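You operate a simulated robot arm through the tools that you are given. There is no shell and no other tool. Be economical: measure what you need, move in short steps, check, and stop when the job is done.

You are at the controls of a simulated two-armed robot. One attempt, no reset.

TASK
Pick up the small box with the smallest size on its label from the top of the brown bench with one hand, pass it to the other hand and put it on the top of the narrow shelf. Set down upright: small box.
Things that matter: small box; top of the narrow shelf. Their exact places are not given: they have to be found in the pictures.

It is judged by the outcome, as a careful person would: the job done as asked, and still so three seconds after it is handed in. It fails if anything else is knocked over, pushed out of place, dropped, spilled or broken.

THE ROBOT
Two 7-joint arms with two-finger parallel grippers on one trunk, on a base that drives. Base frame: it is fixed to the floor where the robot stands at the start and does not move with it; the origin is under the middle of the robot, x ahead of it, y to its left, z up. Units: mm, rad, N and s.
The left shoulder is at the start at [50, 161, 1098], the right one opposite. With the tool pointing down near the work surface each hand reaches from about 240 to 680 mm from the robot's upright axis, wherever it stands, measured 20 degrees to its own side. Places, roughly: top of the narrow shelf [2000, -1400, 800]. Payload 3.43 kg a hand.
The tool frame of a hand sits at the grasp point between the pads (the TCP): z along the fingers, y along the line on which they close. The tips reach 30 mm beyond it. Largest opening 94 mm; finger width 28, thickness 10; the body of the gripper, 50 by 96 mm, starts 55 mm behind the TCP.
Orientation is that of the tool frame in the base frame, as a unit quaternion [w, x, y, z]. With the fingers straight down and closing along the base's y, the tool's x points along the base's -x, its y along +y and its z along -z.

THE INTERFACE
- The arms move only by the tool arm_command. It takes "left_moves", "right_moves" or both (then of equal length, played together; a hand with none holds still); each is a list of rows, each a list of 3 entries, a list of its own where there are three numbers: the gripper command, from -1 (fully open) to 1 (shut), values between in proportion, then the shift along the tool's x, y, z in units of 25 mm (1.0 is 25 mm), then the turn, a rotation vector about the tool's x, y, z in units of 6 degrees (1.0 is 6 degrees). In form: [[jaw, [tx, ty, tz], [rx, ry, rz]], ...]. A call has 1 to 8 rows; each row shifts and turns the commanded pose from where the row before left it, along the tool's axes as they then stand. A call with a number of a shift or a turn outside -1 to 1 is refused whole. A row lasts 0.2 s, in which the tool goes at most 50 mm and 0.15 rad; a call with a longer step from one row to the next is refused whole, and so is a gripper value outside its range. Where a pose cannot be reached the arm comes as near as it can. A force on the tool above 40 N (or 10 N above the force at the start of the call, whichever is more), or a blocked arm, ends the call early, and 0.2 s more pass. Each finger travels about 45 mm/s and halts on what it meets, pressing with about 33 N; the grip force reading is that of the motor and also rises with nothing between the fingers. The clock runs only during rows and for 0.2 s after the last one: add rows that do not move to give the fingers time. The reply holds the time, the measured pose of the TCP, the force on the tool along the base axes, the opening and the grip force, in the units named above and with some noise, with the torque about the TCP (base axes, N m) and any sound that the robot's microphone picked up.
- Cameras (640 x 400 px; columns grow to the right, rows downward): "scene" is now at [132.6, 0.6, 1244.7]; the picture's right is [-0.00, -1.00, 0.00], its down [-0.36, 0.00, -0.93] and it looks along [0.93, -0.00, -0.36] (base axes); focal length 251 px, centre (320, 200). "left" rides on the left gripper at [76, -14, -103] in its tool frame; the picture's right is [0.18, 0.98, 0.00], its down [-0.75, 0.14, -0.64] and it looks along [-0.63, 0.12, 0.77] (tool axes); focal length 243 px, centre (320, 200). "right" rides on the right gripper at [76, 14, -103] in its tool frame; the picture's right is [-0.18, 0.98, 0.00], its down [-0.75, -0.14, -0.64] and it looks along [-0.63, -0.12, 0.77] (tool axes); focal length 243 px, centre (320, 200).
- get_image(camera): a new picture of that camera. It takes no simulated time.
- lift_body(by): slides the trunk up (or, below 0, down) by that many mm; the arms and the scene camera ride with it, the base frame stays. It gives what a move gives, with no picture.
- base_move(legs): drives the robot by 1 to 6 legs, each [ahead, left, turn to the left] in mm, mm and rad, along the robot's own axes; the way and the turn of a leg run together, so that a leg with both is an arc; at most 1500 mm and 3.142 rad a leg. The arms and the cameras ride along, it lands a little off, and it stops where it bumps. It gives what a move gives.
- turn_head(pan, tilt): turns the head with the scene camera to pan (to the left, within 1.396 rad either way) and tilt (down, from -0.506 to 1.204), counted from straight ahead of the robot. It gives what a move gives.
- point_at(camera, pixels): there is no depth. For up to 12 entries [column, row, z] of the newest picture of that camera ("zoom" is the newest enlarged one), the place [x, y] in the base frame at which the ray of that pixel passes the height z, good to about 2 mm. It takes no simulated time.
- close_up(camera, box): a new picture of the part [left, top, right, bottom] of that camera's present view, enlarged. It takes no simulated time.
- hand_in(): hands the job in; it is judged then, once.

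Keep the steps short. Do not move on a guess: measure, check each grasp and each placing, and mend mistakes. In all there are 80 turns and 78 pictures (those below and enlarged ones count). Leave the grippers open and the arms clear of the work at the hand-in unless told otherwise, and finish with a single line.

The tools are called by a JSON object that holds its "fn" and its "kwargs". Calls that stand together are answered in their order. arm_command: Moves the arms, as the interface text tells. Its arguments: {"type":"object","properties":{"left_moves":{"type":"array","items":{"type":"array"}},"right_moves":{"type":"array","items":{"type":"array"}}},"required":[]} The other tools are called the same way: lift_body (by) slides the trunk up or down; base_move (legs) drives the base; turn_head (pan, tilt) turns the head that bears the scene camera; get_image (camera) takes a picture; point_at (camera, pixels) gives the place at which the rays of pixels pass given heights; close_up (camera, box) takes an enlarged picture of a part of a camera's view; hand_in () hands the job in.

At the start:

```text
time_s: 0.0
left_tool_pos: [364.5, 188.9, 1072.4]
left_orientation: [-0.001, -0.001, 1.0, -0.001]
left_wrist_force: [-0.8, 0.7, -0.2]
left_moment: [0.0, 0.03, 0.03]
left_grip_width: 94.0
left_grasp_force: 0.1
right_tool_pos: [317.9, -137.3, 1103.0]
right_orientation: [0.0, -0.001, 1.0, 0.002]
right_wrist_force: [-0.4, -0.1, 1.0]
right_moment: [-0.04, 0.01, -0.04]
right_grip_width: 94.2
right_grasp_force: 0.1
trunk travel left (down, up): [-125.0, 142.0]
robot x, y, heading: [-0.3, -2.1, -0.001]
head pan, tilt: [-0.002, 0.37]
```

scene: 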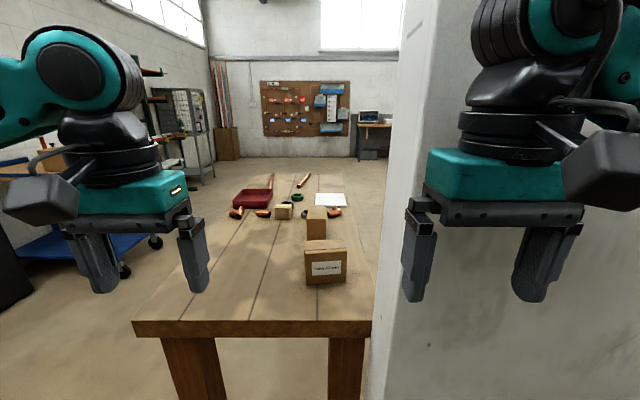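
right: 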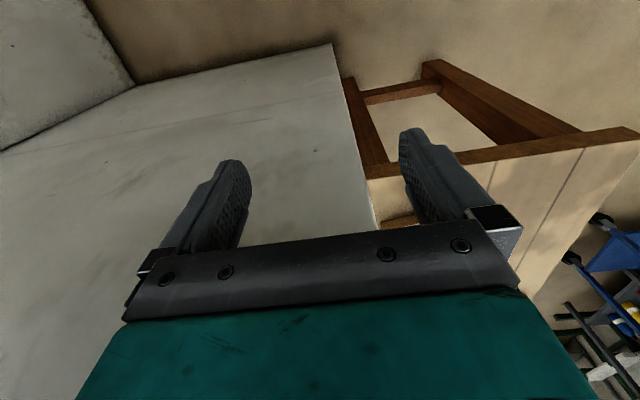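
left: 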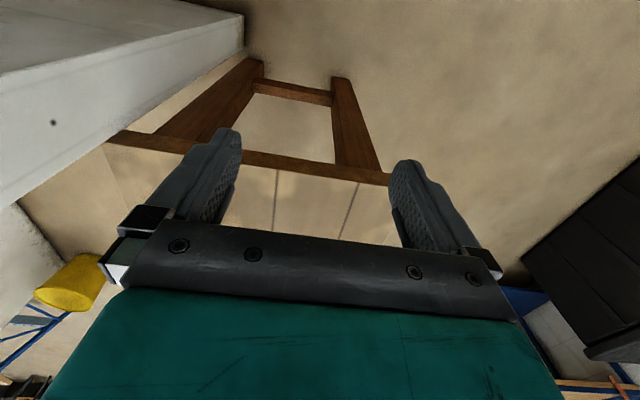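

I see three cardboard boxes on the bench, near (325,262), (316,222) and (283,211). I'll enlarge them to read the labels.

{"fn": "close_up", "kwargs": {"camera": "scene", "box": [220, 170, 380, 300]}}

{"fn": "close_up", "kwargs": {"camera": "scene", "box": [300, 235, 352, 290]}}

{"fn": "point_at", "kwargs": {"camera": "scene", "pixels": [[132, 321, 830], [372, 320, 830], [307, 284, 830], [346, 282, 830], [308, 237, 830], [326, 235, 830], [276, 218, 830], [290, 219, 830], [375, 200, 830], [345, 175, 830], [265, 175, 830]]}}

```text
3.08 times, centred on (300, 235) of scene
```

zoom: 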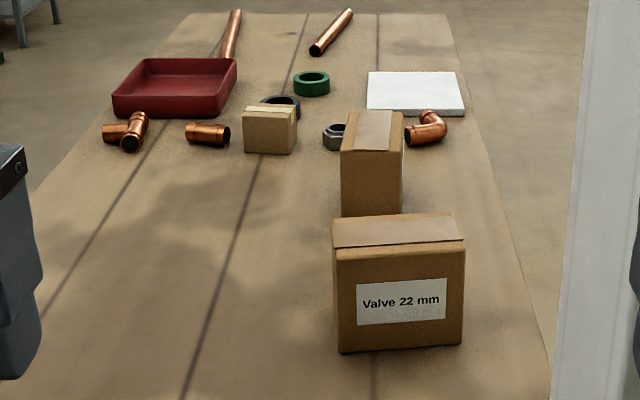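

```text
7.27 times, centred on (326, 262) of scene
```

zoom: 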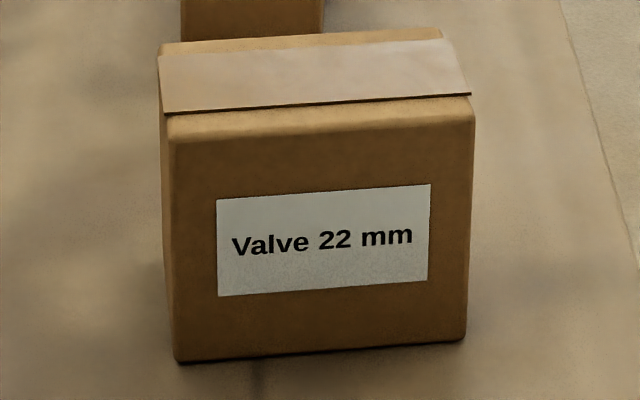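

```text
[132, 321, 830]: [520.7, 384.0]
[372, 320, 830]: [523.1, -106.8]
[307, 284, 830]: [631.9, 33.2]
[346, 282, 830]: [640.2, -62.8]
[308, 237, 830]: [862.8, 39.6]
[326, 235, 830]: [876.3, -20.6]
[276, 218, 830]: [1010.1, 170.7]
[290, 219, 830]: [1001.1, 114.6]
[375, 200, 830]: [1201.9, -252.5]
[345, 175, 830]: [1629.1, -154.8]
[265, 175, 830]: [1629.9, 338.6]
```

The near box reads "Valve 22 mm"; the labels of the other two face elsewhere. I'll look around before driving, first left.

{"fn": "turn_head", "kwargs": {"pan": 1.0, "tilt": 0.45}}

{"fn": "get_image", "kwargs": {"camera": "scene"}}

{"fn": "turn_head", "kwargs": {"pan": -1.1, "tilt": 0.45}}

{"fn": "get_image", "kwargs": {"camera": "scene"}}

```text
time_s: 1.3
left_tool_pos: [363.7, 187.9, 1075.3]
left_orientation: [0.001, -0.001, 1.0, -0.001]
left_wrist_force: [-0.2, 0.3, 0.6]
left_moment: [0.01, 0.02, -0.02]
left_grip_width: 94.2
left_grasp_force: 0.1
right_tool_pos: [318.6, -138.5, 1103.4]
right_orientation: [0.0, 0.0, 1.0, 0.002]
right_wrist_force: [-0.1, 0.0, 0.1]
right_moment: [0.01, 0.01, 0.04]
right_grip_width: 93.9
right_grasp_force: 0.1
trunk travel left (down, up): [-125.0, 142.0]
robot x, y, heading: [-0.5, 0.4, -0.002]
head pan, tilt: [1.0, 0.45]
```

```text
72 pictures are left
```

scene: 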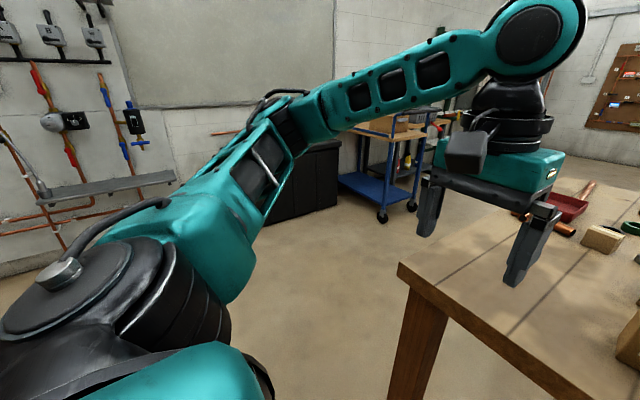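

```text
time_s: 3.3
left_tool_pos: [363.9, 187.3, 1075.5]
left_orientation: [0.0, 0.0, 1.0, -0.001]
left_wrist_force: [-0.2, 0.2, -0.1]
left_moment: [-0.02, -0.01, 0.02]
left_grip_width: 93.9
left_grasp_force: 0.0
right_tool_pos: [317.6, -137.3, 1104.4]
right_orientation: [0.0, 0.0, 1.0, 0.001]
right_wrist_force: [-0.6, 0.1, -0.2]
right_moment: [0.01, 0.0, -0.02]
right_grip_width: 93.9
right_grasp_force: 0.1
trunk travel left (down, up): [-125.0, 142.0]
robot x, y, heading: [0.5, -3.8, 0.002]
head pan, tilt: [-1.1, 0.45]
```

```text
71 pictures are left
```

scene: 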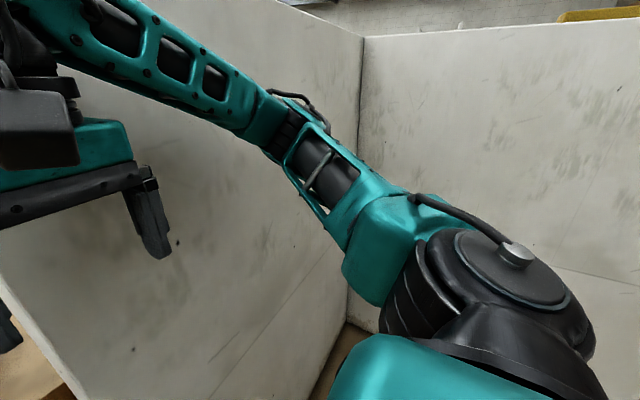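

A partition stands close on my right; the left side of the bench is free. I'll measure the partition's foot from the right-hand camera and the bench's legs.

{"fn": "get_image", "kwargs": {"camera": "right"}}

{"fn": "point_at", "kwargs": {"camera": "right", "pixels": [[333, 44, 0], [135, 86, 0], [0, 150, 0], [430, 65, 0], [365, 165, 800]]}}

{"fn": "turn_head", "kwargs": {"pan": -0.45, "tilt": 0.1}}

{"fn": "get_image", "kwargs": {"camera": "scene"}}

```text
70 pictures are left
```

right: 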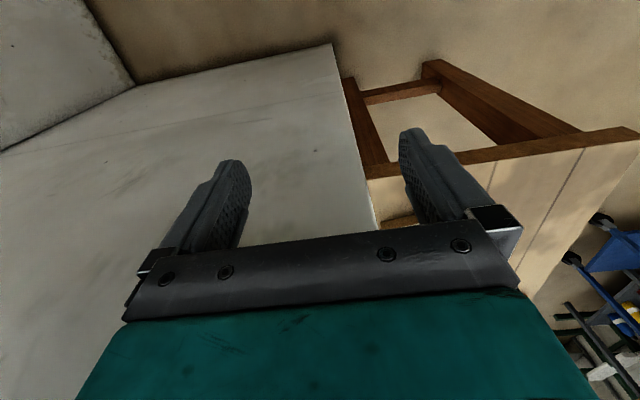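

```text
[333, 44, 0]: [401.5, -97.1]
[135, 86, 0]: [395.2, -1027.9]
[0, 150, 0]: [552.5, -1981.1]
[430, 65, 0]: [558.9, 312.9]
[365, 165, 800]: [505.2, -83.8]
```

```text
time_s: 4.3
left_tool_pos: [364.3, 188.9, 1073.0]
left_orientation: [0.0, -0.002, 1.0, -0.001]
left_wrist_force: [-1.2, -0.6, 0.4]
left_moment: [0.01, 0.02, -0.01]
left_grip_width: 94.0
left_grasp_force: 0.1
right_tool_pos: [318.1, -138.3, 1104.0]
right_orientation: [0.0, 0.0, 1.0, 0.0]
right_wrist_force: [-0.4, 0.0, -0.7]
right_moment: [0.0, 0.0, -0.02]
right_grip_width: 94.0
right_grasp_force: 0.1
trunk travel left (down, up): [-125.0, 142.0]
robot x, y, heading: [-1.5, 1.1, -0.004]
head pan, tilt: [-0.45, 0.099]
```

```text
69 pictures are left
```

scene: 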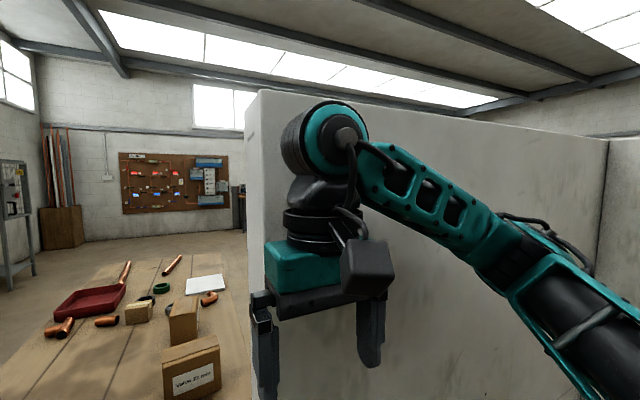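

The partition stands at x≈400, y from −97 to −1028, so I have to go round the bench by its left (bench about x 520–1630, y −130–390). I'll drive left, then ahead, then turn to face the bench from its left side and look at the boxes.

{"fn": "base_move", "kwargs": {"legs": [[0, 830, 0], [950, 0, 0], [0, 0, -1.571]]}}

{"fn": "turn_head", "kwargs": {"pan": 0.0, "tilt": 0.5}}

{"fn": "get_image", "kwargs": {"camera": "scene"}}

```text
time_s: 17.0
left_tool_pos: [1158.8, 430.3, 1074.1]
left_orientation: [0.0, 0.701, 0.713, 0.0]
left_wrist_force: [0.8, -0.5, -0.3]
left_moment: [-0.01, 0.04, 0.0]
left_grip_width: 94.1
left_grasp_force: 0.1
right_tool_pos: [831.8, 471.1, 1104.3]
right_orientation: [0.001, 0.703, 0.712, 0.001]
right_wrist_force: [-0.2, -0.6, 0.2]
right_moment: [0.02, 0.0, 0.0]
right_grip_width: 94.2
right_grasp_force: 0.0
trunk travel left (down, up): [-125.0, 142.0]
robot x, y, heading: [964.0, 790.9, -1.559]
head pan, tilt: [-0.45, 0.099]
```

```text
time_s: 17.9
left_tool_pos: [1158.8, 429.5, 1073.8]
left_orientation: [0.0, 0.702, 0.712, -0.001]
left_wrist_force: [-0.6, 0.0, -0.3]
left_moment: [0.0, 0.0, 0.04]
left_grip_width: 94.2
left_grasp_force: 0.0
right_tool_pos: [832.1, 471.6, 1102.8]
right_orientation: [0.001, 0.702, 0.712, 0.001]
right_wrist_force: [0.5, 0.3, 0.0]
right_moment: [-0.01, 0.0, 0.01]
right_grip_width: 93.9
right_grasp_force: 0.0
trunk travel left (down, up): [-125.0, 142.0]
robot x, y, heading: [963.3, 790.6, -1.558]
head pan, tilt: [0.0, 0.499]
```

```text
68 pictures are left
```

scene: 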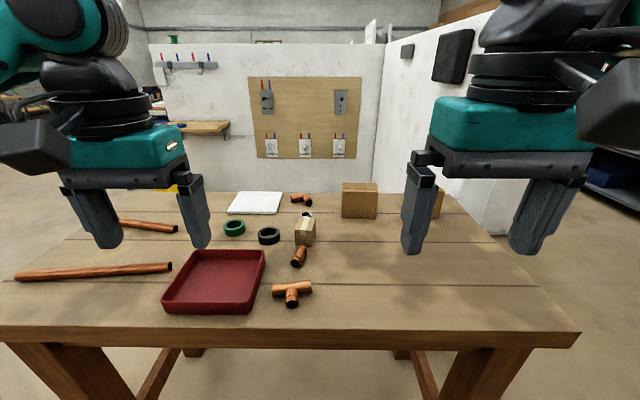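

From here the narrow shelf looks to be the wooden top at about (205,128). I'll zoom in on it and on the boxes.

{"fn": "close_up", "kwargs": {"camera": "scene", "box": [130, 60, 250, 190]}}

{"fn": "close_up", "kwargs": {"camera": "scene", "box": [220, 170, 390, 310]}}

{"fn": "point_at", "kwargs": {"camera": "scene", "pixels": [[186, 123, 800], [228, 121, 800], [230, 135, 800], [183, 135, 800], [300, 243, 830], [315, 246, 830], [342, 215, 830], [376, 218, 830], [0, 340, 830], [580, 345, 830]]}}

```text
3.08 times, centred on (190, 125) of scene
```

zoom: 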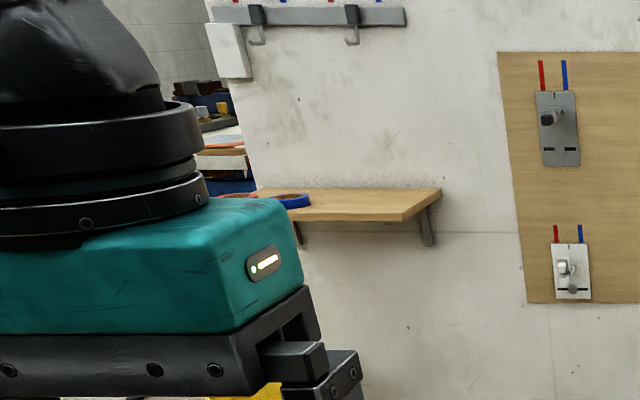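

```text
2.86 times, centred on (305, 240) of scene
```

zoom: 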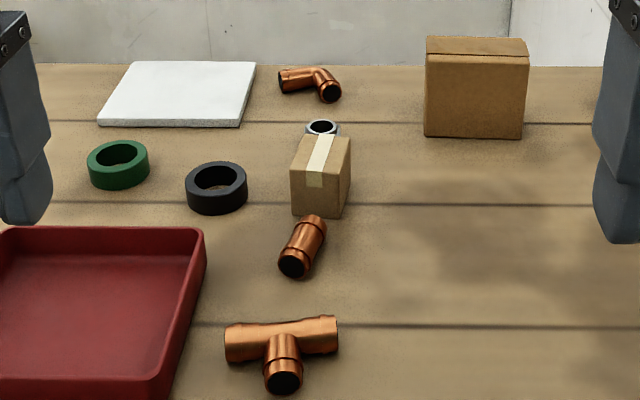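

```text
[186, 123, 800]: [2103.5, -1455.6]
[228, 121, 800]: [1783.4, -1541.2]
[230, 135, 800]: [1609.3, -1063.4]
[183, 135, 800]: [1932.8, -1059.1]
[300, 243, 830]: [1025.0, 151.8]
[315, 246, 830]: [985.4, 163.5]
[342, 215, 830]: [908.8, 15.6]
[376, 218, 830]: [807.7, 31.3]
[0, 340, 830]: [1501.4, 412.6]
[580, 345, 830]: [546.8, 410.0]
```

The narrow shelf is a wall bracket shelf facing me, about x 1600–2100, with rolls lying on its left part. No label shows on the small boxes from this side, so I'll look at the far side next. First a look to the left for a free way.

{"fn": "turn_head", "kwargs": {"pan": 1.0, "tilt": 0.4}}

{"fn": "get_image", "kwargs": {"camera": "scene"}}

```text
time_s: 19.1
left_tool_pos: [1158.8, 429.8, 1074.8]
left_orientation: [0.0, 0.701, 0.713, 0.0]
left_wrist_force: [-0.7, -0.2, 0.0]
left_moment: [0.0, -0.04, 0.03]
left_grip_width: 93.9
left_grasp_force: 0.2
right_tool_pos: [833.2, 471.3, 1104.1]
right_orientation: [0.0, 0.703, 0.711, 0.0]
right_wrist_force: [0.0, 0.4, 0.0]
right_moment: [-0.05, 0.03, -0.01]
right_grip_width: 93.8
right_grasp_force: 0.1
trunk travel left (down, up): [-125.0, 142.0]
robot x, y, heading: [963.4, 788.6, -1.557]
head pan, tilt: [1.0, 0.4]
```

```text
65 pictures are left
```

scene: 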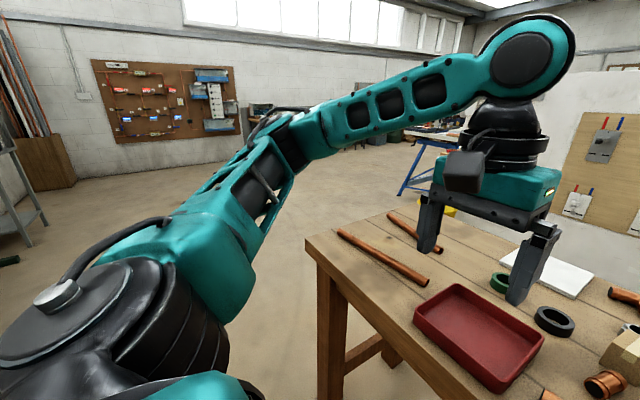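

The floor to the left is open; a yellow bucket shows at (450,212). I'll measure it and the blue trestle's feet.

{"fn": "point_at", "kwargs": {"camera": "scene", "pixels": [[450, 216, 0], [400, 195, 0], [422, 188, 0], [305, 235, 830], [412, 208, 830]]}}

{"fn": "base_move", "kwargs": {"legs": [[0, 1150, 0]]}}

{"fn": "turn_head", "kwargs": {"pan": -0.3, "tilt": 0.4}}

{"fn": "get_image", "kwargs": {"camera": "scene"}}

```text
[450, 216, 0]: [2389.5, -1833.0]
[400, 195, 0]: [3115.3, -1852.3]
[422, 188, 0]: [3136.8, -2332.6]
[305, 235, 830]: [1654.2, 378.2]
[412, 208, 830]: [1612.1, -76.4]
```

```text
time_s: 25.0
left_tool_pos: [2320.3, 452.8, 1073.6]
left_orientation: [0.0, 0.698, 0.716, -0.001]
left_wrist_force: [0.3, 0.1, 0.4]
left_moment: [-0.03, -0.02, 0.01]
left_grip_width: 93.8
left_grasp_force: 0.0
right_tool_pos: [1993.2, 491.8, 1104.0]
right_orientation: [0.0, 0.698, 0.716, 0.0]
right_wrist_force: [0.1, -0.2, 0.7]
right_moment: [-0.02, 0.0, -0.01]
right_grip_width: 94.1
right_grasp_force: 0.1
trunk travel left (down, up): [-125.0, 142.0]
robot x, y, heading: [2122.2, 810.1, -1.547]
head pan, tilt: [1.0, 0.4]
```

```text
time_s: 26.5
left_tool_pos: [2319.7, 454.0, 1073.9]
left_orientation: [0.001, 0.698, 0.716, 0.0]
left_wrist_force: [-0.4, 1.1, -0.6]
left_moment: [0.0, 0.02, -0.02]
left_grip_width: 94.0
left_grasp_force: 0.1
right_tool_pos: [1993.2, 491.5, 1103.4]
right_orientation: [0.001, 0.698, 0.716, 0.001]
right_wrist_force: [-0.6, -0.1, 0.0]
right_moment: [0.0, 0.0, 0.0]
right_grip_width: 93.9
right_grasp_force: 0.2
trunk travel left (down, up): [-125.0, 142.0]
robot x, y, heading: [2123.4, 815.1, -1.541]
head pan, tilt: [-0.3, 0.4]
```

```text
64 pictures are left
```

scene: 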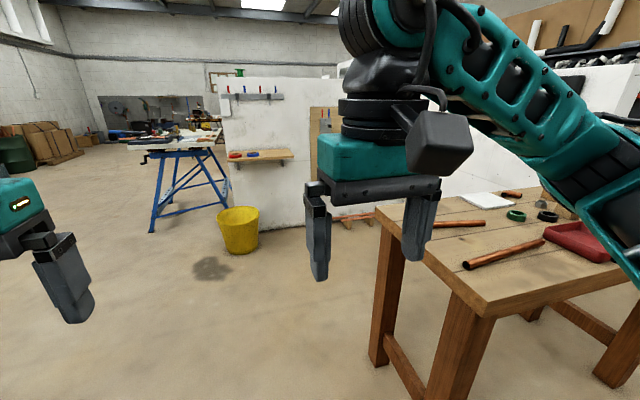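

Now the shelf is clear at (262,156), with red and blue rolls at its left half; the yellow bucket stands in front and below. I measure these.

{"fn": "point_at", "kwargs": {"camera": "scene", "pixels": [[224, 250, 0], [240, 254, 0], [258, 247, 0], [230, 163, 800], [294, 157, 800], [287, 149, 800], [230, 153, 800], [152, 232, 0], [380, 362, 0]]}}

{"fn": "close_up", "kwargs": {"camera": "scene", "box": [200, 120, 320, 195]}}

```text
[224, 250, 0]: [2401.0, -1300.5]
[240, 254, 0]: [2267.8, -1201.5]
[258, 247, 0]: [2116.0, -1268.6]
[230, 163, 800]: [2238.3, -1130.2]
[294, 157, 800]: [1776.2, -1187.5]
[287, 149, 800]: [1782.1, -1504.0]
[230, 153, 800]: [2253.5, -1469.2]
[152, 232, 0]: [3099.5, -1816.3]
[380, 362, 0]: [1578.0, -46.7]
```

```text
5.33 times, centred on (260, 158) of scene
```

zoom: 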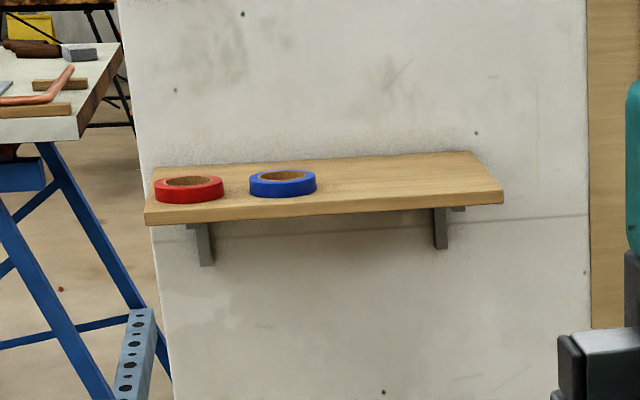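

Shelf free part is x≈1780–1980; the bucket is at x 2116–2400, y≈−1330. Now I drive to the far corner of the bench and turn toward the boxes to read the hidden labels.

{"fn": "base_move", "kwargs": {"legs": [[1150, 0, 0], [0, 0, -2.02]]}}

{"fn": "turn_head", "kwargs": {"pan": 0.0, "tilt": 0.35}}

{"fn": "get_image", "kwargs": {"camera": "scene"}}

```text
time_s: 37.2
left_tool_pos: [1731.1, -331.9, 1072.6]
left_orientation: [0.0, 0.973, -0.231, 0.0]
left_wrist_force: [-0.1, -0.5, -0.2]
left_moment: [0.03, 0.01, -0.02]
left_grip_width: 94.0
left_grasp_force: 0.1
right_tool_pos: [1918.9, -60.9, 1103.5]
right_orientation: [0.002, 0.973, -0.233, -0.001]
right_wrist_force: [0.4, -0.3, 0.1]
right_moment: [-0.01, 0.02, 0.01]
right_grip_width: 94.2
right_grasp_force: 0.0
trunk travel left (down, up): [-125.0, 142.0]
robot x, y, heading: [2140.9, -328.9, 2.676]
head pan, tilt: [-0.3, 0.4]
```

```text
time_s: 38.0
left_tool_pos: [1730.9, -331.4, 1073.7]
left_orientation: [0.001, 0.973, -0.231, 0.0]
left_wrist_force: [-0.2, 0.3, 0.4]
left_moment: [-0.03, 0.0, -0.02]
left_grip_width: 93.9
left_grasp_force: 0.0
right_tool_pos: [1918.4, -62.5, 1103.1]
right_orientation: [0.001, 0.972, -0.233, 0.0]
right_wrist_force: [0.0, 0.4, 0.5]
right_moment: [0.0, -0.01, 0.01]
right_grip_width: 94.3
right_grasp_force: 0.1
trunk travel left (down, up): [-125.0, 142.0]
robot x, y, heading: [2139.0, -328.9, 2.672]
head pan, tilt: [0.0, 0.351]
```

```text
62 pictures are left
```

scene: 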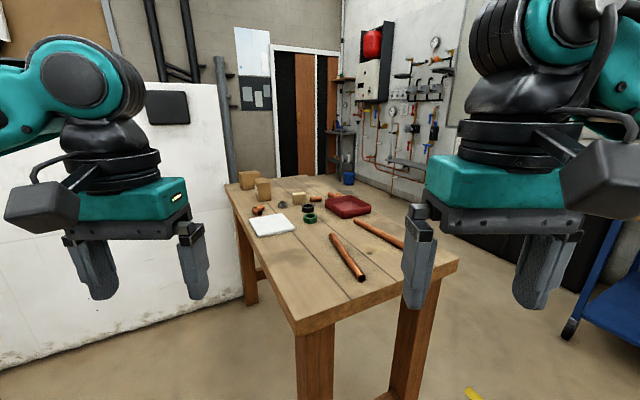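

Boxes are at (250,181), (263,190) and (299,198). I zoom in.

{"fn": "close_up", "kwargs": {"camera": "scene", "box": [232, 162, 322, 218]}}

{"fn": "close_up", "kwargs": {"camera": "scene", "box": [250, 176, 282, 206]}}

{"fn": "close_up", "kwargs": {"camera": "scene", "box": [284, 186, 314, 210]}}

```text
7.11 times, centred on (277, 190) of scene
```

zoom: 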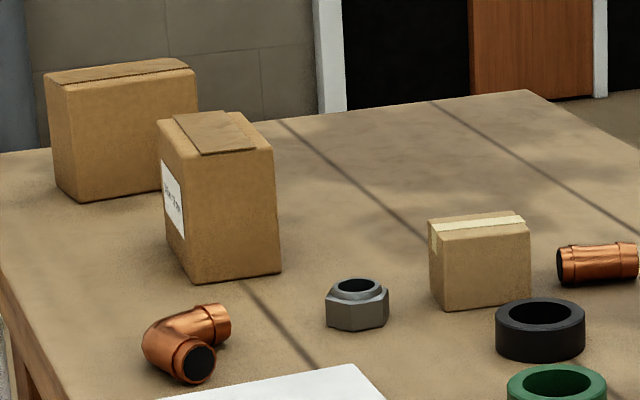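

```text
13.33 times, centred on (266, 191) of scene
```

zoom: 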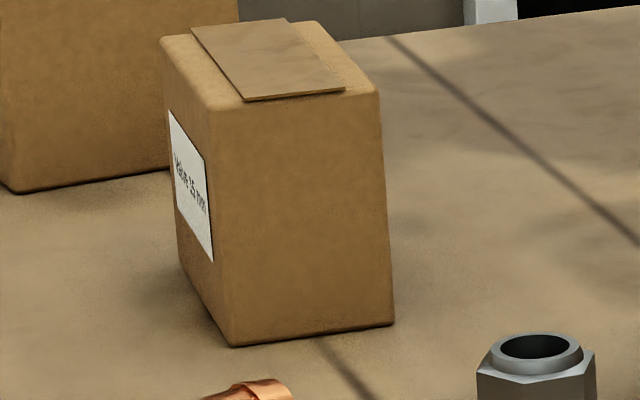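

```text
16.00 times, centred on (299, 198) of scene
```

zoom: 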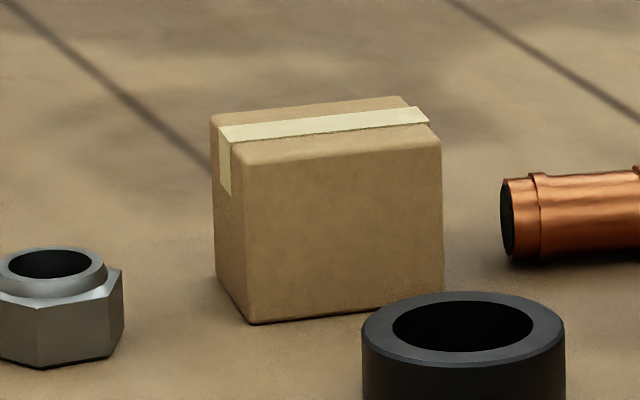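

The mid box carries a label on its −y face that seems to read "Valve 15 mm"; the taped little box bears no label. I'll drive to the bench's right side facing it, to read that label squarely. It's also the side for the pick and near the shelf.

{"fn": "base_move", "kwargs": {"legs": [[0, 0, -1.1], [-320, 0, 0], [0, 1110, 0]]}}

{"fn": "turn_head", "kwargs": {"pan": 0.1, "tilt": 0.55}}

{"fn": "get_image", "kwargs": {"camera": "scene"}}

```text
time_s: 48.2
left_tool_pos: [852.5, -308.0, 1074.3]
left_orientation: [0.007, 0.709, -0.705, -0.002]
left_wrist_force: [0.1, -0.4, 0.7]
left_moment: [-0.02, -0.01, 0.01]
left_grip_width: 93.8
left_grasp_force: 0.2
right_tool_pos: [1175.6, -350.0, 1105.1]
right_orientation: [0.002, 0.71, -0.704, -0.005]
right_wrist_force: [0.2, 0.3, 0.2]
right_moment: [0.0, 0.01, 0.0]
right_grip_width: 94.0
right_grasp_force: 0.1
trunk travel left (down, up): [-125.0, 142.0]
robot x, y, heading: [1033.8, -665.5, 1.583]
head pan, tilt: [0.0, 0.351]
stopped in leg 3: the robot was blocked; the commanded pose is now the measured one
```

```text
time_s: 48.9
left_tool_pos: [852.5, -307.1, 1074.0]
left_orientation: [0.006, 0.71, -0.705, -0.003]
left_wrist_force: [-0.3, 0.0, -0.2]
left_moment: [-0.01, -0.01, 0.06]
left_grip_width: 93.8
left_grasp_force: 0.0
right_tool_pos: [1176.1, -350.4, 1103.9]
right_orientation: [0.003, 0.711, -0.703, -0.005]
right_wrist_force: [1.2, 0.8, 0.2]
right_moment: [-0.02, 0.0, 0.01]
right_grip_width: 93.9
right_grasp_force: 0.0
trunk travel left (down, up): [-125.0, 142.0]
robot x, y, heading: [1033.3, -669.0, 1.588]
head pan, tilt: [0.099, 0.55]
```

```text
58 pictures are left
```

scene: 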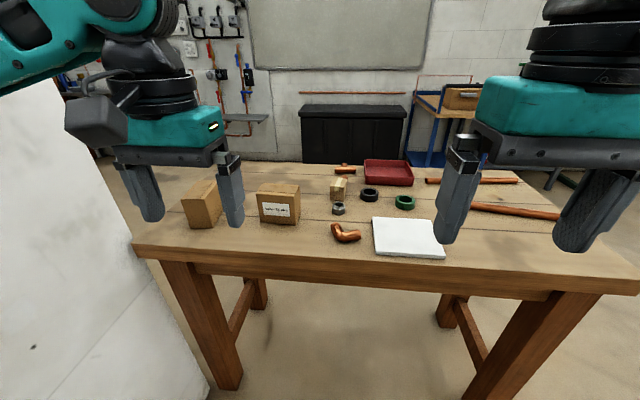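

The base stopped just about where I wanted it (something on the left, likely the arm near the partition). The label faces me at (277,210): zoom.

{"fn": "close_up", "kwargs": {"camera": "scene", "box": [245, 172, 365, 247]}}

{"fn": "close_up", "kwargs": {"camera": "scene", "box": [252, 178, 304, 230]}}

{"fn": "turn_head", "kwargs": {"pan": 1.2, "tilt": 0.45}}

{"fn": "get_image", "kwargs": {"camera": "scene"}}

```text
5.33 times, centred on (305, 210) of scene
```

zoom: 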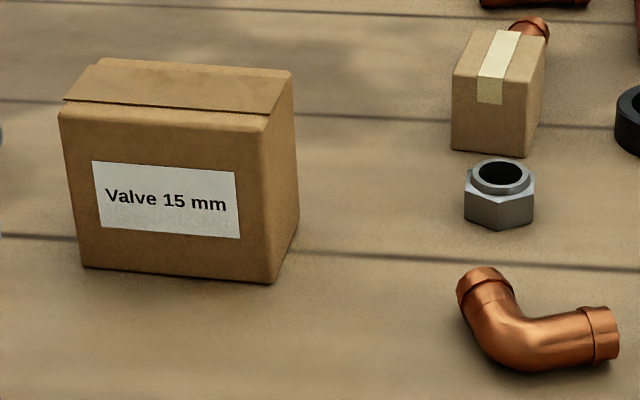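

```text
7.69 times, centred on (278, 204) of scene
```

zoom: 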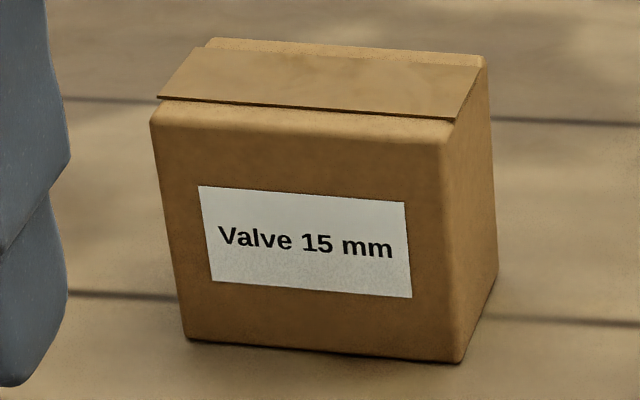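

```text
time_s: 50.3
left_tool_pos: [851.5, -308.3, 1073.3]
left_orientation: [0.007, 0.71, -0.704, -0.003]
left_wrist_force: [-0.2, -0.4, -0.9]
left_moment: [0.02, 0.01, 0.01]
left_grip_width: 94.1
left_grasp_force: 0.0
right_tool_pos: [1176.4, -350.2, 1103.5]
right_orientation: [0.003, 0.711, -0.703, -0.005]
right_wrist_force: [1.2, 0.3, 0.3]
right_moment: [0.01, 0.01, -0.03]
right_grip_width: 93.9
right_grasp_force: 0.0
trunk travel left (down, up): [-125.0, 142.0]
robot x, y, heading: [1031.8, -666.5, 1.587]
head pan, tilt: [1.201, 0.45]
```

```text
55 pictures are left
```

scene: 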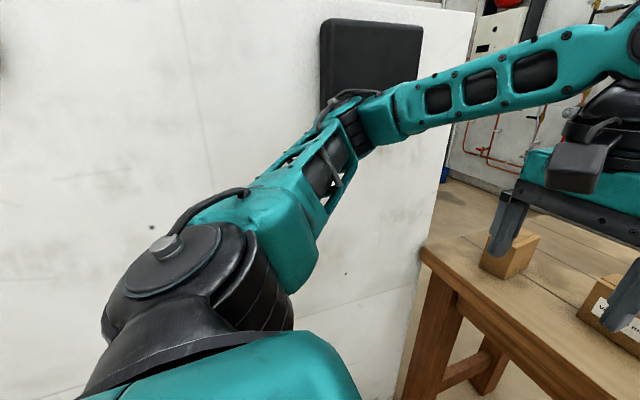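

It's "Valve 15 mm", the smallest size, so this box is the one. My left elbow is right beside the black panel on the partition, so I shift right away from it and then a bit nearer the bench, and look down at the box.

{"fn": "base_move", "kwargs": {"legs": [[0, -70, 0], [90, 0, 0]]}}

{"fn": "turn_head", "kwargs": {"pan": 0.25, "tilt": 0.6}}

{"fn": "get_image", "kwargs": {"camera": "scene"}}

{"fn": "get_image", "kwargs": {"camera": "left"}}

```text
time_s: 52.0
left_tool_pos: [912.7, -213.3, 1070.9]
left_orientation: [0.004, 0.709, -0.706, 0.003]
left_wrist_force: [-0.5, -0.1, -0.2]
left_moment: [0.02, -0.01, 0.02]
left_grip_width: 94.1
left_grasp_force: 0.0
right_tool_pos: [1235.3, -255.3, 1103.7]
right_orientation: [0.002, 0.71, -0.704, 0.0]
right_wrist_force: [0.2, -0.1, 0.2]
right_moment: [0.01, 0.0, -0.01]
right_grip_width: 93.7
right_grasp_force: 0.1
trunk travel left (down, up): [-125.0, 142.0]
robot x, y, heading: [1098.9, -579.1, 1.58]
head pan, tilt: [1.201, 0.45]
```

```text
time_s: 53.2
left_tool_pos: [911.1, -214.7, 1071.3]
left_orientation: [0.003, 0.709, -0.705, 0.002]
left_wrist_force: [-0.7, 0.9, 0.0]
left_moment: [0.01, 0.04, -0.01]
left_grip_width: 94.1
left_grasp_force: 0.0
right_tool_pos: [1234.6, -255.2, 1104.7]
right_orientation: [0.0, 0.71, -0.704, -0.001]
right_wrist_force: [-0.3, -1.3, 0.3]
right_moment: [-0.02, 0.01, 0.01]
right_grip_width: 94.0
right_grasp_force: 0.2
trunk travel left (down, up): [-125.0, 142.0]
robot x, y, heading: [1103.0, -577.4, 1.582]
head pan, tilt: [0.25, 0.6]
```

```text
54 pictures are left
```

scene: 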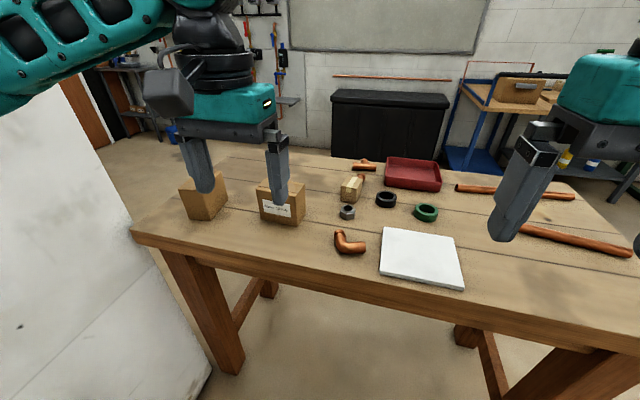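

```text
53 pictures are left
```

left: 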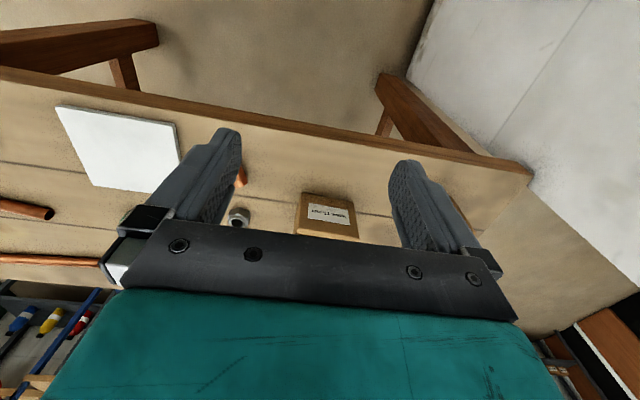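

Left camera shows the box at (326,215): near bottom edge from (303,193) to (354,203). Measuring it, along with the scene view's bottom corners.

{"fn": "point_at", "kwargs": {"camera": "left", "pixels": [[304, 193, 830], [353, 202, 830], [297, 232, 925], [358, 239, 925]]}}

{"fn": "close_up", "kwargs": {"camera": "left", "box": [270, 170, 390, 245]}}

{"fn": "close_up", "kwargs": {"camera": "scene", "box": [250, 170, 310, 230]}}

```text
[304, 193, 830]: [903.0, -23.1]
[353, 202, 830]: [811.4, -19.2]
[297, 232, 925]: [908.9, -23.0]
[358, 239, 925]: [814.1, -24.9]
```

```text
5.33 times, centred on (330, 208) of left
```

zoom: 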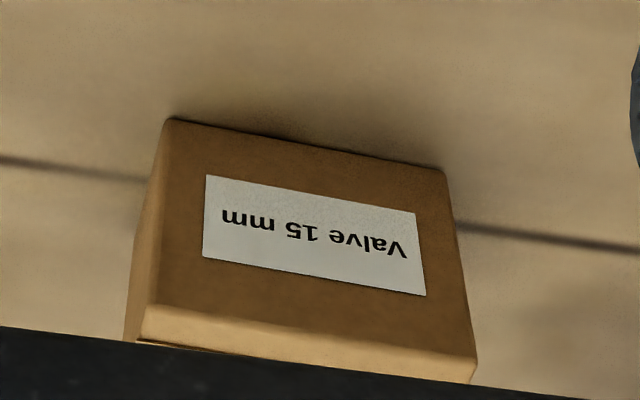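

```text
6.67 times, centred on (280, 200) of scene
```

zoom: 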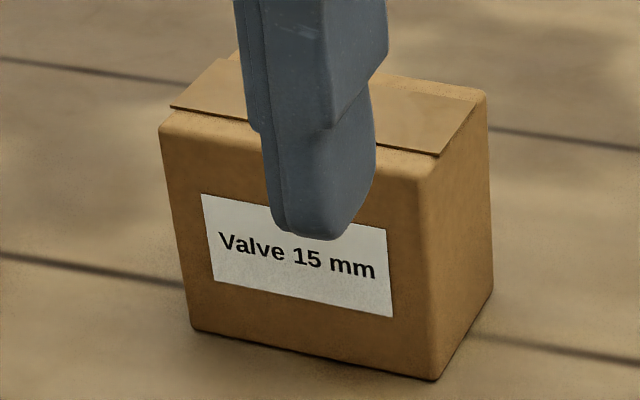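

I measure the bottom corners in the enlarged scene picture, and the top edge at trial heights, for the height of the box.

{"fn": "point_at", "kwargs": {"camera": "zoom", "pixels": [[190, 330, 830], [435, 381, 830], [493, 291, 830], [161, 128, 910], [161, 128, 925], [425, 180, 910], [425, 180, 925], [487, 92, 910], [487, 92, 925]]}}

```text
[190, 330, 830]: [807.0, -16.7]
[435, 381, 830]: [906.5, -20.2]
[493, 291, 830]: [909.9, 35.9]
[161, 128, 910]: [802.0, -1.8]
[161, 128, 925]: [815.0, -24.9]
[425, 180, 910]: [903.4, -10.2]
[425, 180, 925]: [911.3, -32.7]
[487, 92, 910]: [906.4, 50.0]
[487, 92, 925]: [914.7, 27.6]
```

Box: x 807–908, y −19–36, top z≈919, turned about −2°. The left hand will grip it from above near its +x end, closing across the 56 mm width, leaving the other end for the right hand. First I turn the left tool by +92° about its z, at height.

{"fn": "arm_command", "kwargs": {"left_moves": [[-1, [0, 0, 0], [0, 0, 1]], [-1, [0, 0, 0], [0, 0, 1]], [-1, [0, 0, 0], [0, 0, 1]], [-1, [0, 0, 0], [0, 0, 1]], [-1, [0, 0, 0], [0, 0, 1]], [-1, [0, 0, 0], [0, 0, 1]], [-1, [0, 0, 0], [0, 0, 1]], [-1, [0, 0, 0], [0, 0, 1]]]}}

{"fn": "arm_command", "kwargs": {"left_moves": [[-1, [0, 0, 0], [0, 0, 1]], [-1, [0, 0, 0], [0, 0, 1]], [-1, [0, 0, 0], [0, 0, 1]], [-1, [0, 0, 0], [0, 0, 1]], [-1, [0, 0, 0], [0, 0, 1]], [-1, [0, 0, 0], [0, 0, 1]], [-1, [0, 0, 0], [0, 0, 1]], [-1, [0, 0, 0], [0, 0, 0.4]]]}}

```text
time_s: 55.0
left_tool_pos: [911.5, -214.7, 1071.5]
left_orientation: [-0.002, -0.36, 0.933, -0.004]
left_wrist_force: [0.7, 1.3, -0.8]
left_moment: [0.06, 0.0, 0.02]
left_grip_width: 94.1
left_grasp_force: 0.1
right_tool_pos: [1235.0, -256.2, 1105.0]
right_orientation: [0.001, 0.71, -0.704, -0.001]
right_wrist_force: [0.1, 0.6, 0.0]
right_moment: [0.0, 0.01, 0.01]
right_grip_width: 94.0
right_grasp_force: 0.0
trunk travel left (down, up): [-125.0, 142.0]
robot x, y, heading: [1101.2, -579.9, 1.584]
head pan, tilt: [0.25, 0.6]
```

```text
time_s: 56.8
left_tool_pos: [910.6, -215.1, 1070.9]
left_orientation: [-0.001, 0.02, 1.0, -0.004]
left_wrist_force: [0.1, -0.2, 0.1]
left_moment: [0.01, 0.0, 0.01]
left_grip_width: 94.2
left_grasp_force: 0.0
right_tool_pos: [1235.2, -256.6, 1103.8]
right_orientation: [0.001, 0.71, -0.704, -0.001]
right_wrist_force: [0.3, -0.6, 0.1]
right_moment: [-0.01, -0.03, -0.01]
right_grip_width: 94.0
right_grasp_force: 0.1
trunk travel left (down, up): [-125.0, 142.0]
robot x, y, heading: [1102.9, -579.3, 1.581]
head pan, tilt: [0.25, 0.6]
```

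Turned correctly, tool x ≈ (−1, 0.04). Now I move over the box at height, then stop and check.

{"fn": "arm_command", "kwargs": {"left_moves": [[-1, [0.2, 1, 0], [0, 0, 0]], [-1, [0.2, 1, 0], [0, 0, 0]], [-1, [0.2, 1, 0], [0, 0, 0]], [-1, [0.2, 1, 0], [0, 0, 0]], [-1, [0.2, 1, 0], [0, 0, 0]], [-1, [0.2, 1, 0], [0, 0, 0]], [-1, [0.2, 1, 0], [0, 0, 0]], [-1, [0.2, 1, 0], [0, 0, 0]]]}}

{"fn": "arm_command", "kwargs": {"left_moves": [[-1, [0, 0.83, 0], [0, 0, 0]], [-1, [0, 0, 1], [0, 0, 0]], [-1, [0, 0, 1], [0, 0, 0]], [-1, [0, 0, 1], [0, 0, 0]]]}}

{"fn": "get_image", "kwargs": {"camera": "scene"}}

{"fn": "get_image", "kwargs": {"camera": "left"}}

```text
time_s: 58.6
left_tool_pos: [879.2, -12.4, 1068.9]
left_orientation: [-0.001, 0.019, 1.0, -0.005]
left_wrist_force: [-0.7, -0.1, 0.6]
left_moment: [0.0, -0.01, 0.0]
left_grip_width: 94.3
left_grasp_force: 0.1
right_tool_pos: [1236.5, -256.3, 1104.8]
right_orientation: [0.001, 0.71, -0.704, -0.001]
right_wrist_force: [-0.6, 0.2, 0.0]
right_moment: [-0.01, -0.01, 0.01]
right_grip_width: 93.8
right_grasp_force: 0.0
trunk travel left (down, up): [-125.0, 142.0]
robot x, y, heading: [1103.6, -571.8, 1.573]
head pan, tilt: [0.25, 0.6]
```

```text
time_s: 59.6
left_tool_pos: [880.2, 5.4, 993.5]
left_orientation: [-0.001, 0.019, 1.0, -0.004]
left_wrist_force: [0.0, 0.1, -0.4]
left_moment: [-0.02, 0.02, 0.03]
left_grip_width: 93.9
left_grasp_force: 0.1
right_tool_pos: [1235.1, -257.3, 1104.6]
right_orientation: [0.001, 0.71, -0.704, -0.001]
right_wrist_force: [-0.6, -0.3, 0.1]
right_moment: [0.04, 0.0, 0.0]
right_grip_width: 94.0
right_grasp_force: 0.1
trunk travel left (down, up): [-125.0, 142.0]
robot x, y, heading: [1102.5, -577.8, 1.58]
head pan, tilt: [0.25, 0.6]
```

```text
50 pictures are left
```

scene: 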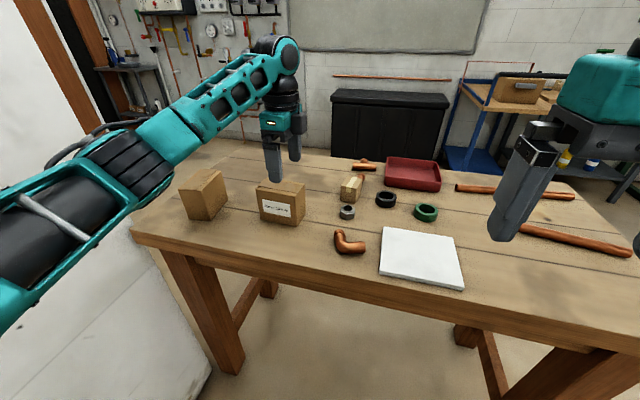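

```text
49 pictures are left
```

left: 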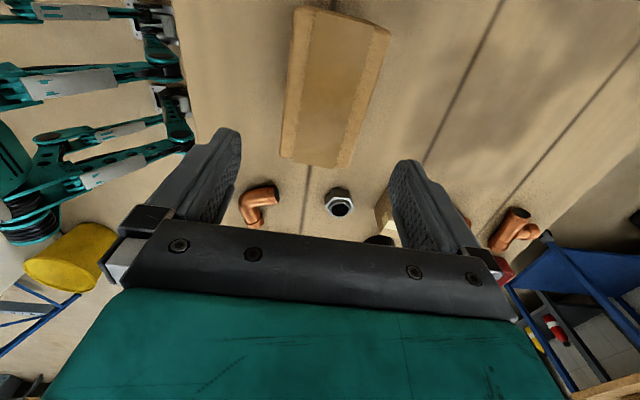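

The box top lies between the fingers; its +x edge runs (282,157)–(350,168). I check its corners at z 919.

{"fn": "point_at", "kwargs": {"camera": "left", "pixels": [[282, 157, 919], [350, 168, 919], [389, 33, 919], [294, 8, 919]]}}

```text
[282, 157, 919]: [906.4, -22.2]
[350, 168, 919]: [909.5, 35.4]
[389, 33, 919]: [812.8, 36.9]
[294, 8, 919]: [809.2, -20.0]
```

Box matches (x 809–908, y −21–36). I descend 100 mm to TCP z≈893, then close.

{"fn": "arm_command", "kwargs": {"left_moves": [[-1, [0, 0.06, 1], [0, 0, 0]], [-1, [0, 0, 1], [0, 0, 0]], [-1, [0, 0, 1], [0, 0, 0]], [-1, [0, 0, 1], [0, 0, 0]]]}}

{"fn": "arm_command", "kwargs": {"left_moves": [[1, [0, 0, 0], [0, 0, 0]], [1, [0, 0, 0], [0, 0, 0]], [1, [0, 0, 0], [0, 0, 0]], [1, [0, 0, 0], [0, 0, 0]], [1, [0, 0, 0], [0, 0, 0]]]}}

```text
time_s: 60.6
left_tool_pos: [878.1, 6.9, 893.6]
left_orientation: [-0.001, 0.019, 1.0, -0.004]
left_wrist_force: [0.5, 0.3, 0.8]
left_moment: [-0.02, 0.0, 0.03]
left_grip_width: 94.3
left_grasp_force: 0.0
right_tool_pos: [1235.3, -255.8, 1104.2]
right_orientation: [0.001, 0.71, -0.704, -0.001]
right_wrist_force: [-0.4, 0.3, -0.4]
right_moment: [0.01, 0.02, 0.05]
right_grip_width: 94.0
right_grasp_force: 0.0
trunk travel left (down, up): [-125.0, 142.0]
robot x, y, heading: [1102.8, -575.7, 1.578]
head pan, tilt: [0.25, 0.6]
```

```text
time_s: 61.8
left_tool_pos: [879.0, 7.7, 893.2]
left_orientation: [-0.001, 0.019, 1.0, -0.004]
left_wrist_force: [0.3, 0.0, 0.0]
left_moment: [0.04, -0.03, -0.06]
left_grip_width: 64.2
left_grasp_force: 33.6
right_tool_pos: [1235.8, -257.1, 1103.8]
right_orientation: [0.001, 0.71, -0.705, -0.001]
right_wrist_force: [-0.2, 0.5, 0.4]
right_moment: [0.03, -0.01, -0.02]
right_grip_width: 93.9
right_grasp_force: 0.1
trunk travel left (down, up): [-125.0, 142.0]
robot x, y, heading: [1101.8, -576.8, 1.584]
head pan, tilt: [0.25, 0.6]
```

Gripped at 64 mm with 33.6 N. I lift 50 mm straight up and check that it holds level.

{"fn": "arm_command", "kwargs": {"left_moves": [[1, [0, 0, -0.4], [0, 0, 0]], [1, [0, 0, -0.6], [0, 0, 0]], [1, [0, 0, -1], [0, 0, 0]], [1, [0, 0, -1], [0, 0, 0]], [1, [0, 0, -1], [0, 0, 0]]]}}

{"fn": "close_up", "kwargs": {"camera": "scene", "box": [220, 80, 340, 230]}}

```text
time_s: 63.0
left_tool_pos: [878.4, 8.6, 996.7]
left_orientation: [-0.001, 0.019, 1.0, -0.005]
left_wrist_force: [-0.1, -0.7, -2.8]
left_moment: [-0.01, -0.04, -0.03]
left_grip_width: 64.4
left_grasp_force: 32.5
right_tool_pos: [1235.8, -256.7, 1104.8]
right_orientation: [0.0, 0.71, -0.704, -0.001]
right_wrist_force: [-0.3, -0.8, -0.1]
right_moment: [-0.05, 0.03, 0.0]
right_grip_width: 93.9
right_grasp_force: 0.0
trunk travel left (down, up): [-125.0, 142.0]
robot x, y, heading: [1102.1, -574.7, 1.582]
head pan, tilt: [0.25, 0.6]
```

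```text
2.67 times, centred on (280, 155) of scene
```

zoom: 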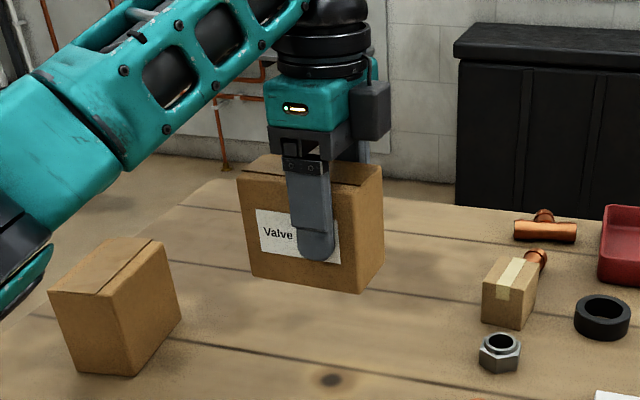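

The box hangs level. I raise it a further 75 mm, then drive back and to the right into open floor, where I'll do the hand-over.

{"fn": "arm_command", "kwargs": {"left_moves": [[1, [0, 0, -1], [0, 0, 0]], [1, [0, 0, -1], [0, 0, 0]], [1, [0, 0, -1], [0, 0, 0]]]}}

{"fn": "base_move", "kwargs": {"legs": [[-100, 0, 0], [0, -740, 0]]}}

{"fn": "turn_head", "kwargs": {"pan": 0.1, "tilt": 0.5}}

{"fn": "get_image", "kwargs": {"camera": "scene"}}

```text
time_s: 63.8
left_tool_pos: [878.7, 9.1, 1069.7]
left_orientation: [-0.001, 0.018, 1.0, -0.004]
left_wrist_force: [0.0, 0.3, -3.4]
left_moment: [0.02, -0.05, -0.01]
left_grip_width: 64.3
left_grasp_force: 33.1
right_tool_pos: [1234.9, -256.7, 1103.3]
right_orientation: [0.0, 0.71, -0.704, -0.001]
right_wrist_force: [0.3, 0.0, 0.0]
right_moment: [-0.03, -0.02, 0.03]
right_grip_width: 93.9
right_grasp_force: 0.0
trunk travel left (down, up): [-125.0, 142.0]
robot x, y, heading: [1102.7, -578.0, 1.581]
head pan, tilt: [0.25, 0.6]
```

```text
time_s: 68.6
left_tool_pos: [1624.6, -82.0, 1069.7]
left_orientation: [-0.001, 0.022, 1.0, -0.005]
left_wrist_force: [-0.5, 0.2, -3.3]
left_moment: [0.01, -0.06, -0.02]
left_grip_width: 64.5
left_grasp_force: 32.2
right_tool_pos: [1979.8, -352.3, 1103.2]
right_orientation: [-0.001, -0.707, 0.707, 0.0]
right_wrist_force: [0.4, -1.1, 1.2]
right_moment: [0.02, -0.01, 0.01]
right_grip_width: 94.1
right_grasp_force: 0.1
trunk travel left (down, up): [-125.0, 142.0]
robot x, y, heading: [1840.2, -670.5, 1.572]
head pan, tilt: [0.25, 0.6]
```

```text
time_s: 69.3
left_tool_pos: [1625.2, -81.7, 1069.1]
left_orientation: [-0.001, 0.021, 1.0, -0.005]
left_wrist_force: [0.5, 0.7, -2.6]
left_moment: [0.0, -0.07, 0.0]
left_grip_width: 63.9
left_grasp_force: 32.8
right_tool_pos: [1978.8, -352.5, 1104.1]
right_orientation: [0.0, 0.707, -0.707, -0.001]
right_wrist_force: [-0.7, -0.9, -0.1]
right_moment: [0.0, -0.03, 0.02]
right_grip_width: 93.9
right_grasp_force: 0.0
trunk travel left (down, up): [-125.0, 142.0]
robot x, y, heading: [1842.2, -668.1, 1.571]
head pan, tilt: [0.099, 0.499]
```

```text
47 pictures are left
```

scene: 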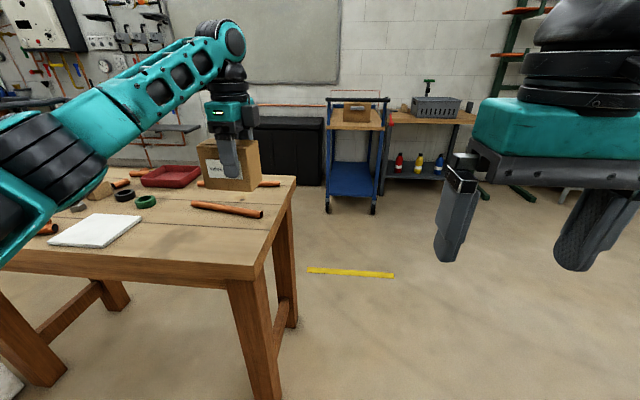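

Box held securely above the bench corner. I now turn the left hand back by 92° so the box's free end faces me, while the right hand moves forward to make room for pitching up.

{"fn": "arm_command", "kwargs": {"left_moves": [[1, [0, 0, 0], [0, 0, -1]], [1, [0, 0, 0], [0, 0, -1]], [1, [0, 0, 0], [0, 0, -1]], [1, [0, 0, 0], [0, 0, -1]], [1, [0, 0, 0], [0, 0, -1]], [1, [0, 0, 0], [0, 0, -1]], [1, [0, 0, 0], [0, 0, -1]], [1, [0, 0, 0], [0, 0, -1]]], "right_moves": [[-1, [-1, 0, 0], [0, 0, 0]], [-1, [-1, 0, 0], [0, 0, 0]], [-1, [-1, 0, 0], [0, 0, 0]], [-1, [-1, 0, 0], [0, 0, 0]], [-1, [-1, 0, 0], [0, 0, 0]], [-1, [-1, 0, 0], [0, 0, 0]], [-1, [-1, -0.5, 0], [0, 0, 0]], [-1, [-1, -0.5, 0], [0, 0, 0]]]}}

{"fn": "arm_command", "kwargs": {"left_moves": [[1, [0, 0, 0], [0, 0, -1]], [1, [0, 0, 0], [0, 0, -1]], [1, [0, 0, 0], [0, 0, -1]], [1, [0, 0, 0], [0, 0, -1]], [1, [0, 0, 0], [0, 0, -1]], [1, [0, 0, 0], [0, 0, -1]], [1, [0, 0, 0], [0, 0, -1]], [1, [0, 0, 0], [0, 0, -0.4]]], "right_moves": [[-1, [0, 0, 0], [0, -1, 0]], [-1, [0, 0, 0], [0, -1, 0]], [-1, [0, 0, 0], [0, -1, 0]], [-1, [0, 0, 0], [0, -1, 0]], [-1, [0, 0, 0], [0, -1, 0]], [-1, [0, 0, 0], [0, -1, 0]], [-1, [0, 0, 0], [0, -1, 0]], [-1, [0, 0, 0], [0, -1, 0]]]}}

{"fn": "get_image", "kwargs": {"camera": "scene"}}

```text
time_s: 71.1
left_tool_pos: [1624.9, -81.5, 1069.7]
left_orientation: [-0.002, -0.387, 0.922, -0.004]
left_wrist_force: [0.5, 0.5, -4.0]
left_moment: [0.06, -0.06, -0.03]
left_grip_width: 64.2
left_grasp_force: 33.0
right_tool_pos: [2003.6, -151.7, 1103.5]
right_orientation: [0.001, 0.708, -0.706, 0.001]
right_wrist_force: [0.4, -0.4, 0.2]
right_moment: [-0.01, -0.04, 0.03]
right_grip_width: 94.3
right_grasp_force: 0.0
trunk travel left (down, up): [-125.0, 142.0]
robot x, y, heading: [1844.2, -673.7, 1.567]
head pan, tilt: [0.099, 0.499]
```

```text
time_s: 72.9
left_tool_pos: [1624.4, -83.4, 1070.5]
left_orientation: [-0.004, -0.707, 0.707, -0.003]
left_wrist_force: [0.5, 0.0, -3.3]
left_moment: [0.05, 0.03, 0.01]
left_grip_width: 64.3
left_grasp_force: 33.4
right_tool_pos: [2005.2, -152.6, 1103.4]
right_orientation: [-0.288, 0.646, -0.645, -0.289]
right_wrist_force: [-0.2, 0.0, -0.6]
right_moment: [-0.02, -0.04, -0.01]
right_grip_width: 94.1
right_grasp_force: 0.2
trunk travel left (down, up): [-125.0, 142.0]
robot x, y, heading: [1844.5, -669.4, 1.579]
head pan, tilt: [0.099, 0.499]
```

```text
46 pictures are left
```

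scene: 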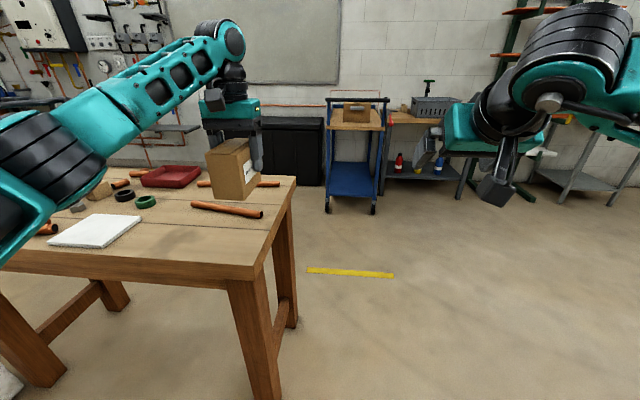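

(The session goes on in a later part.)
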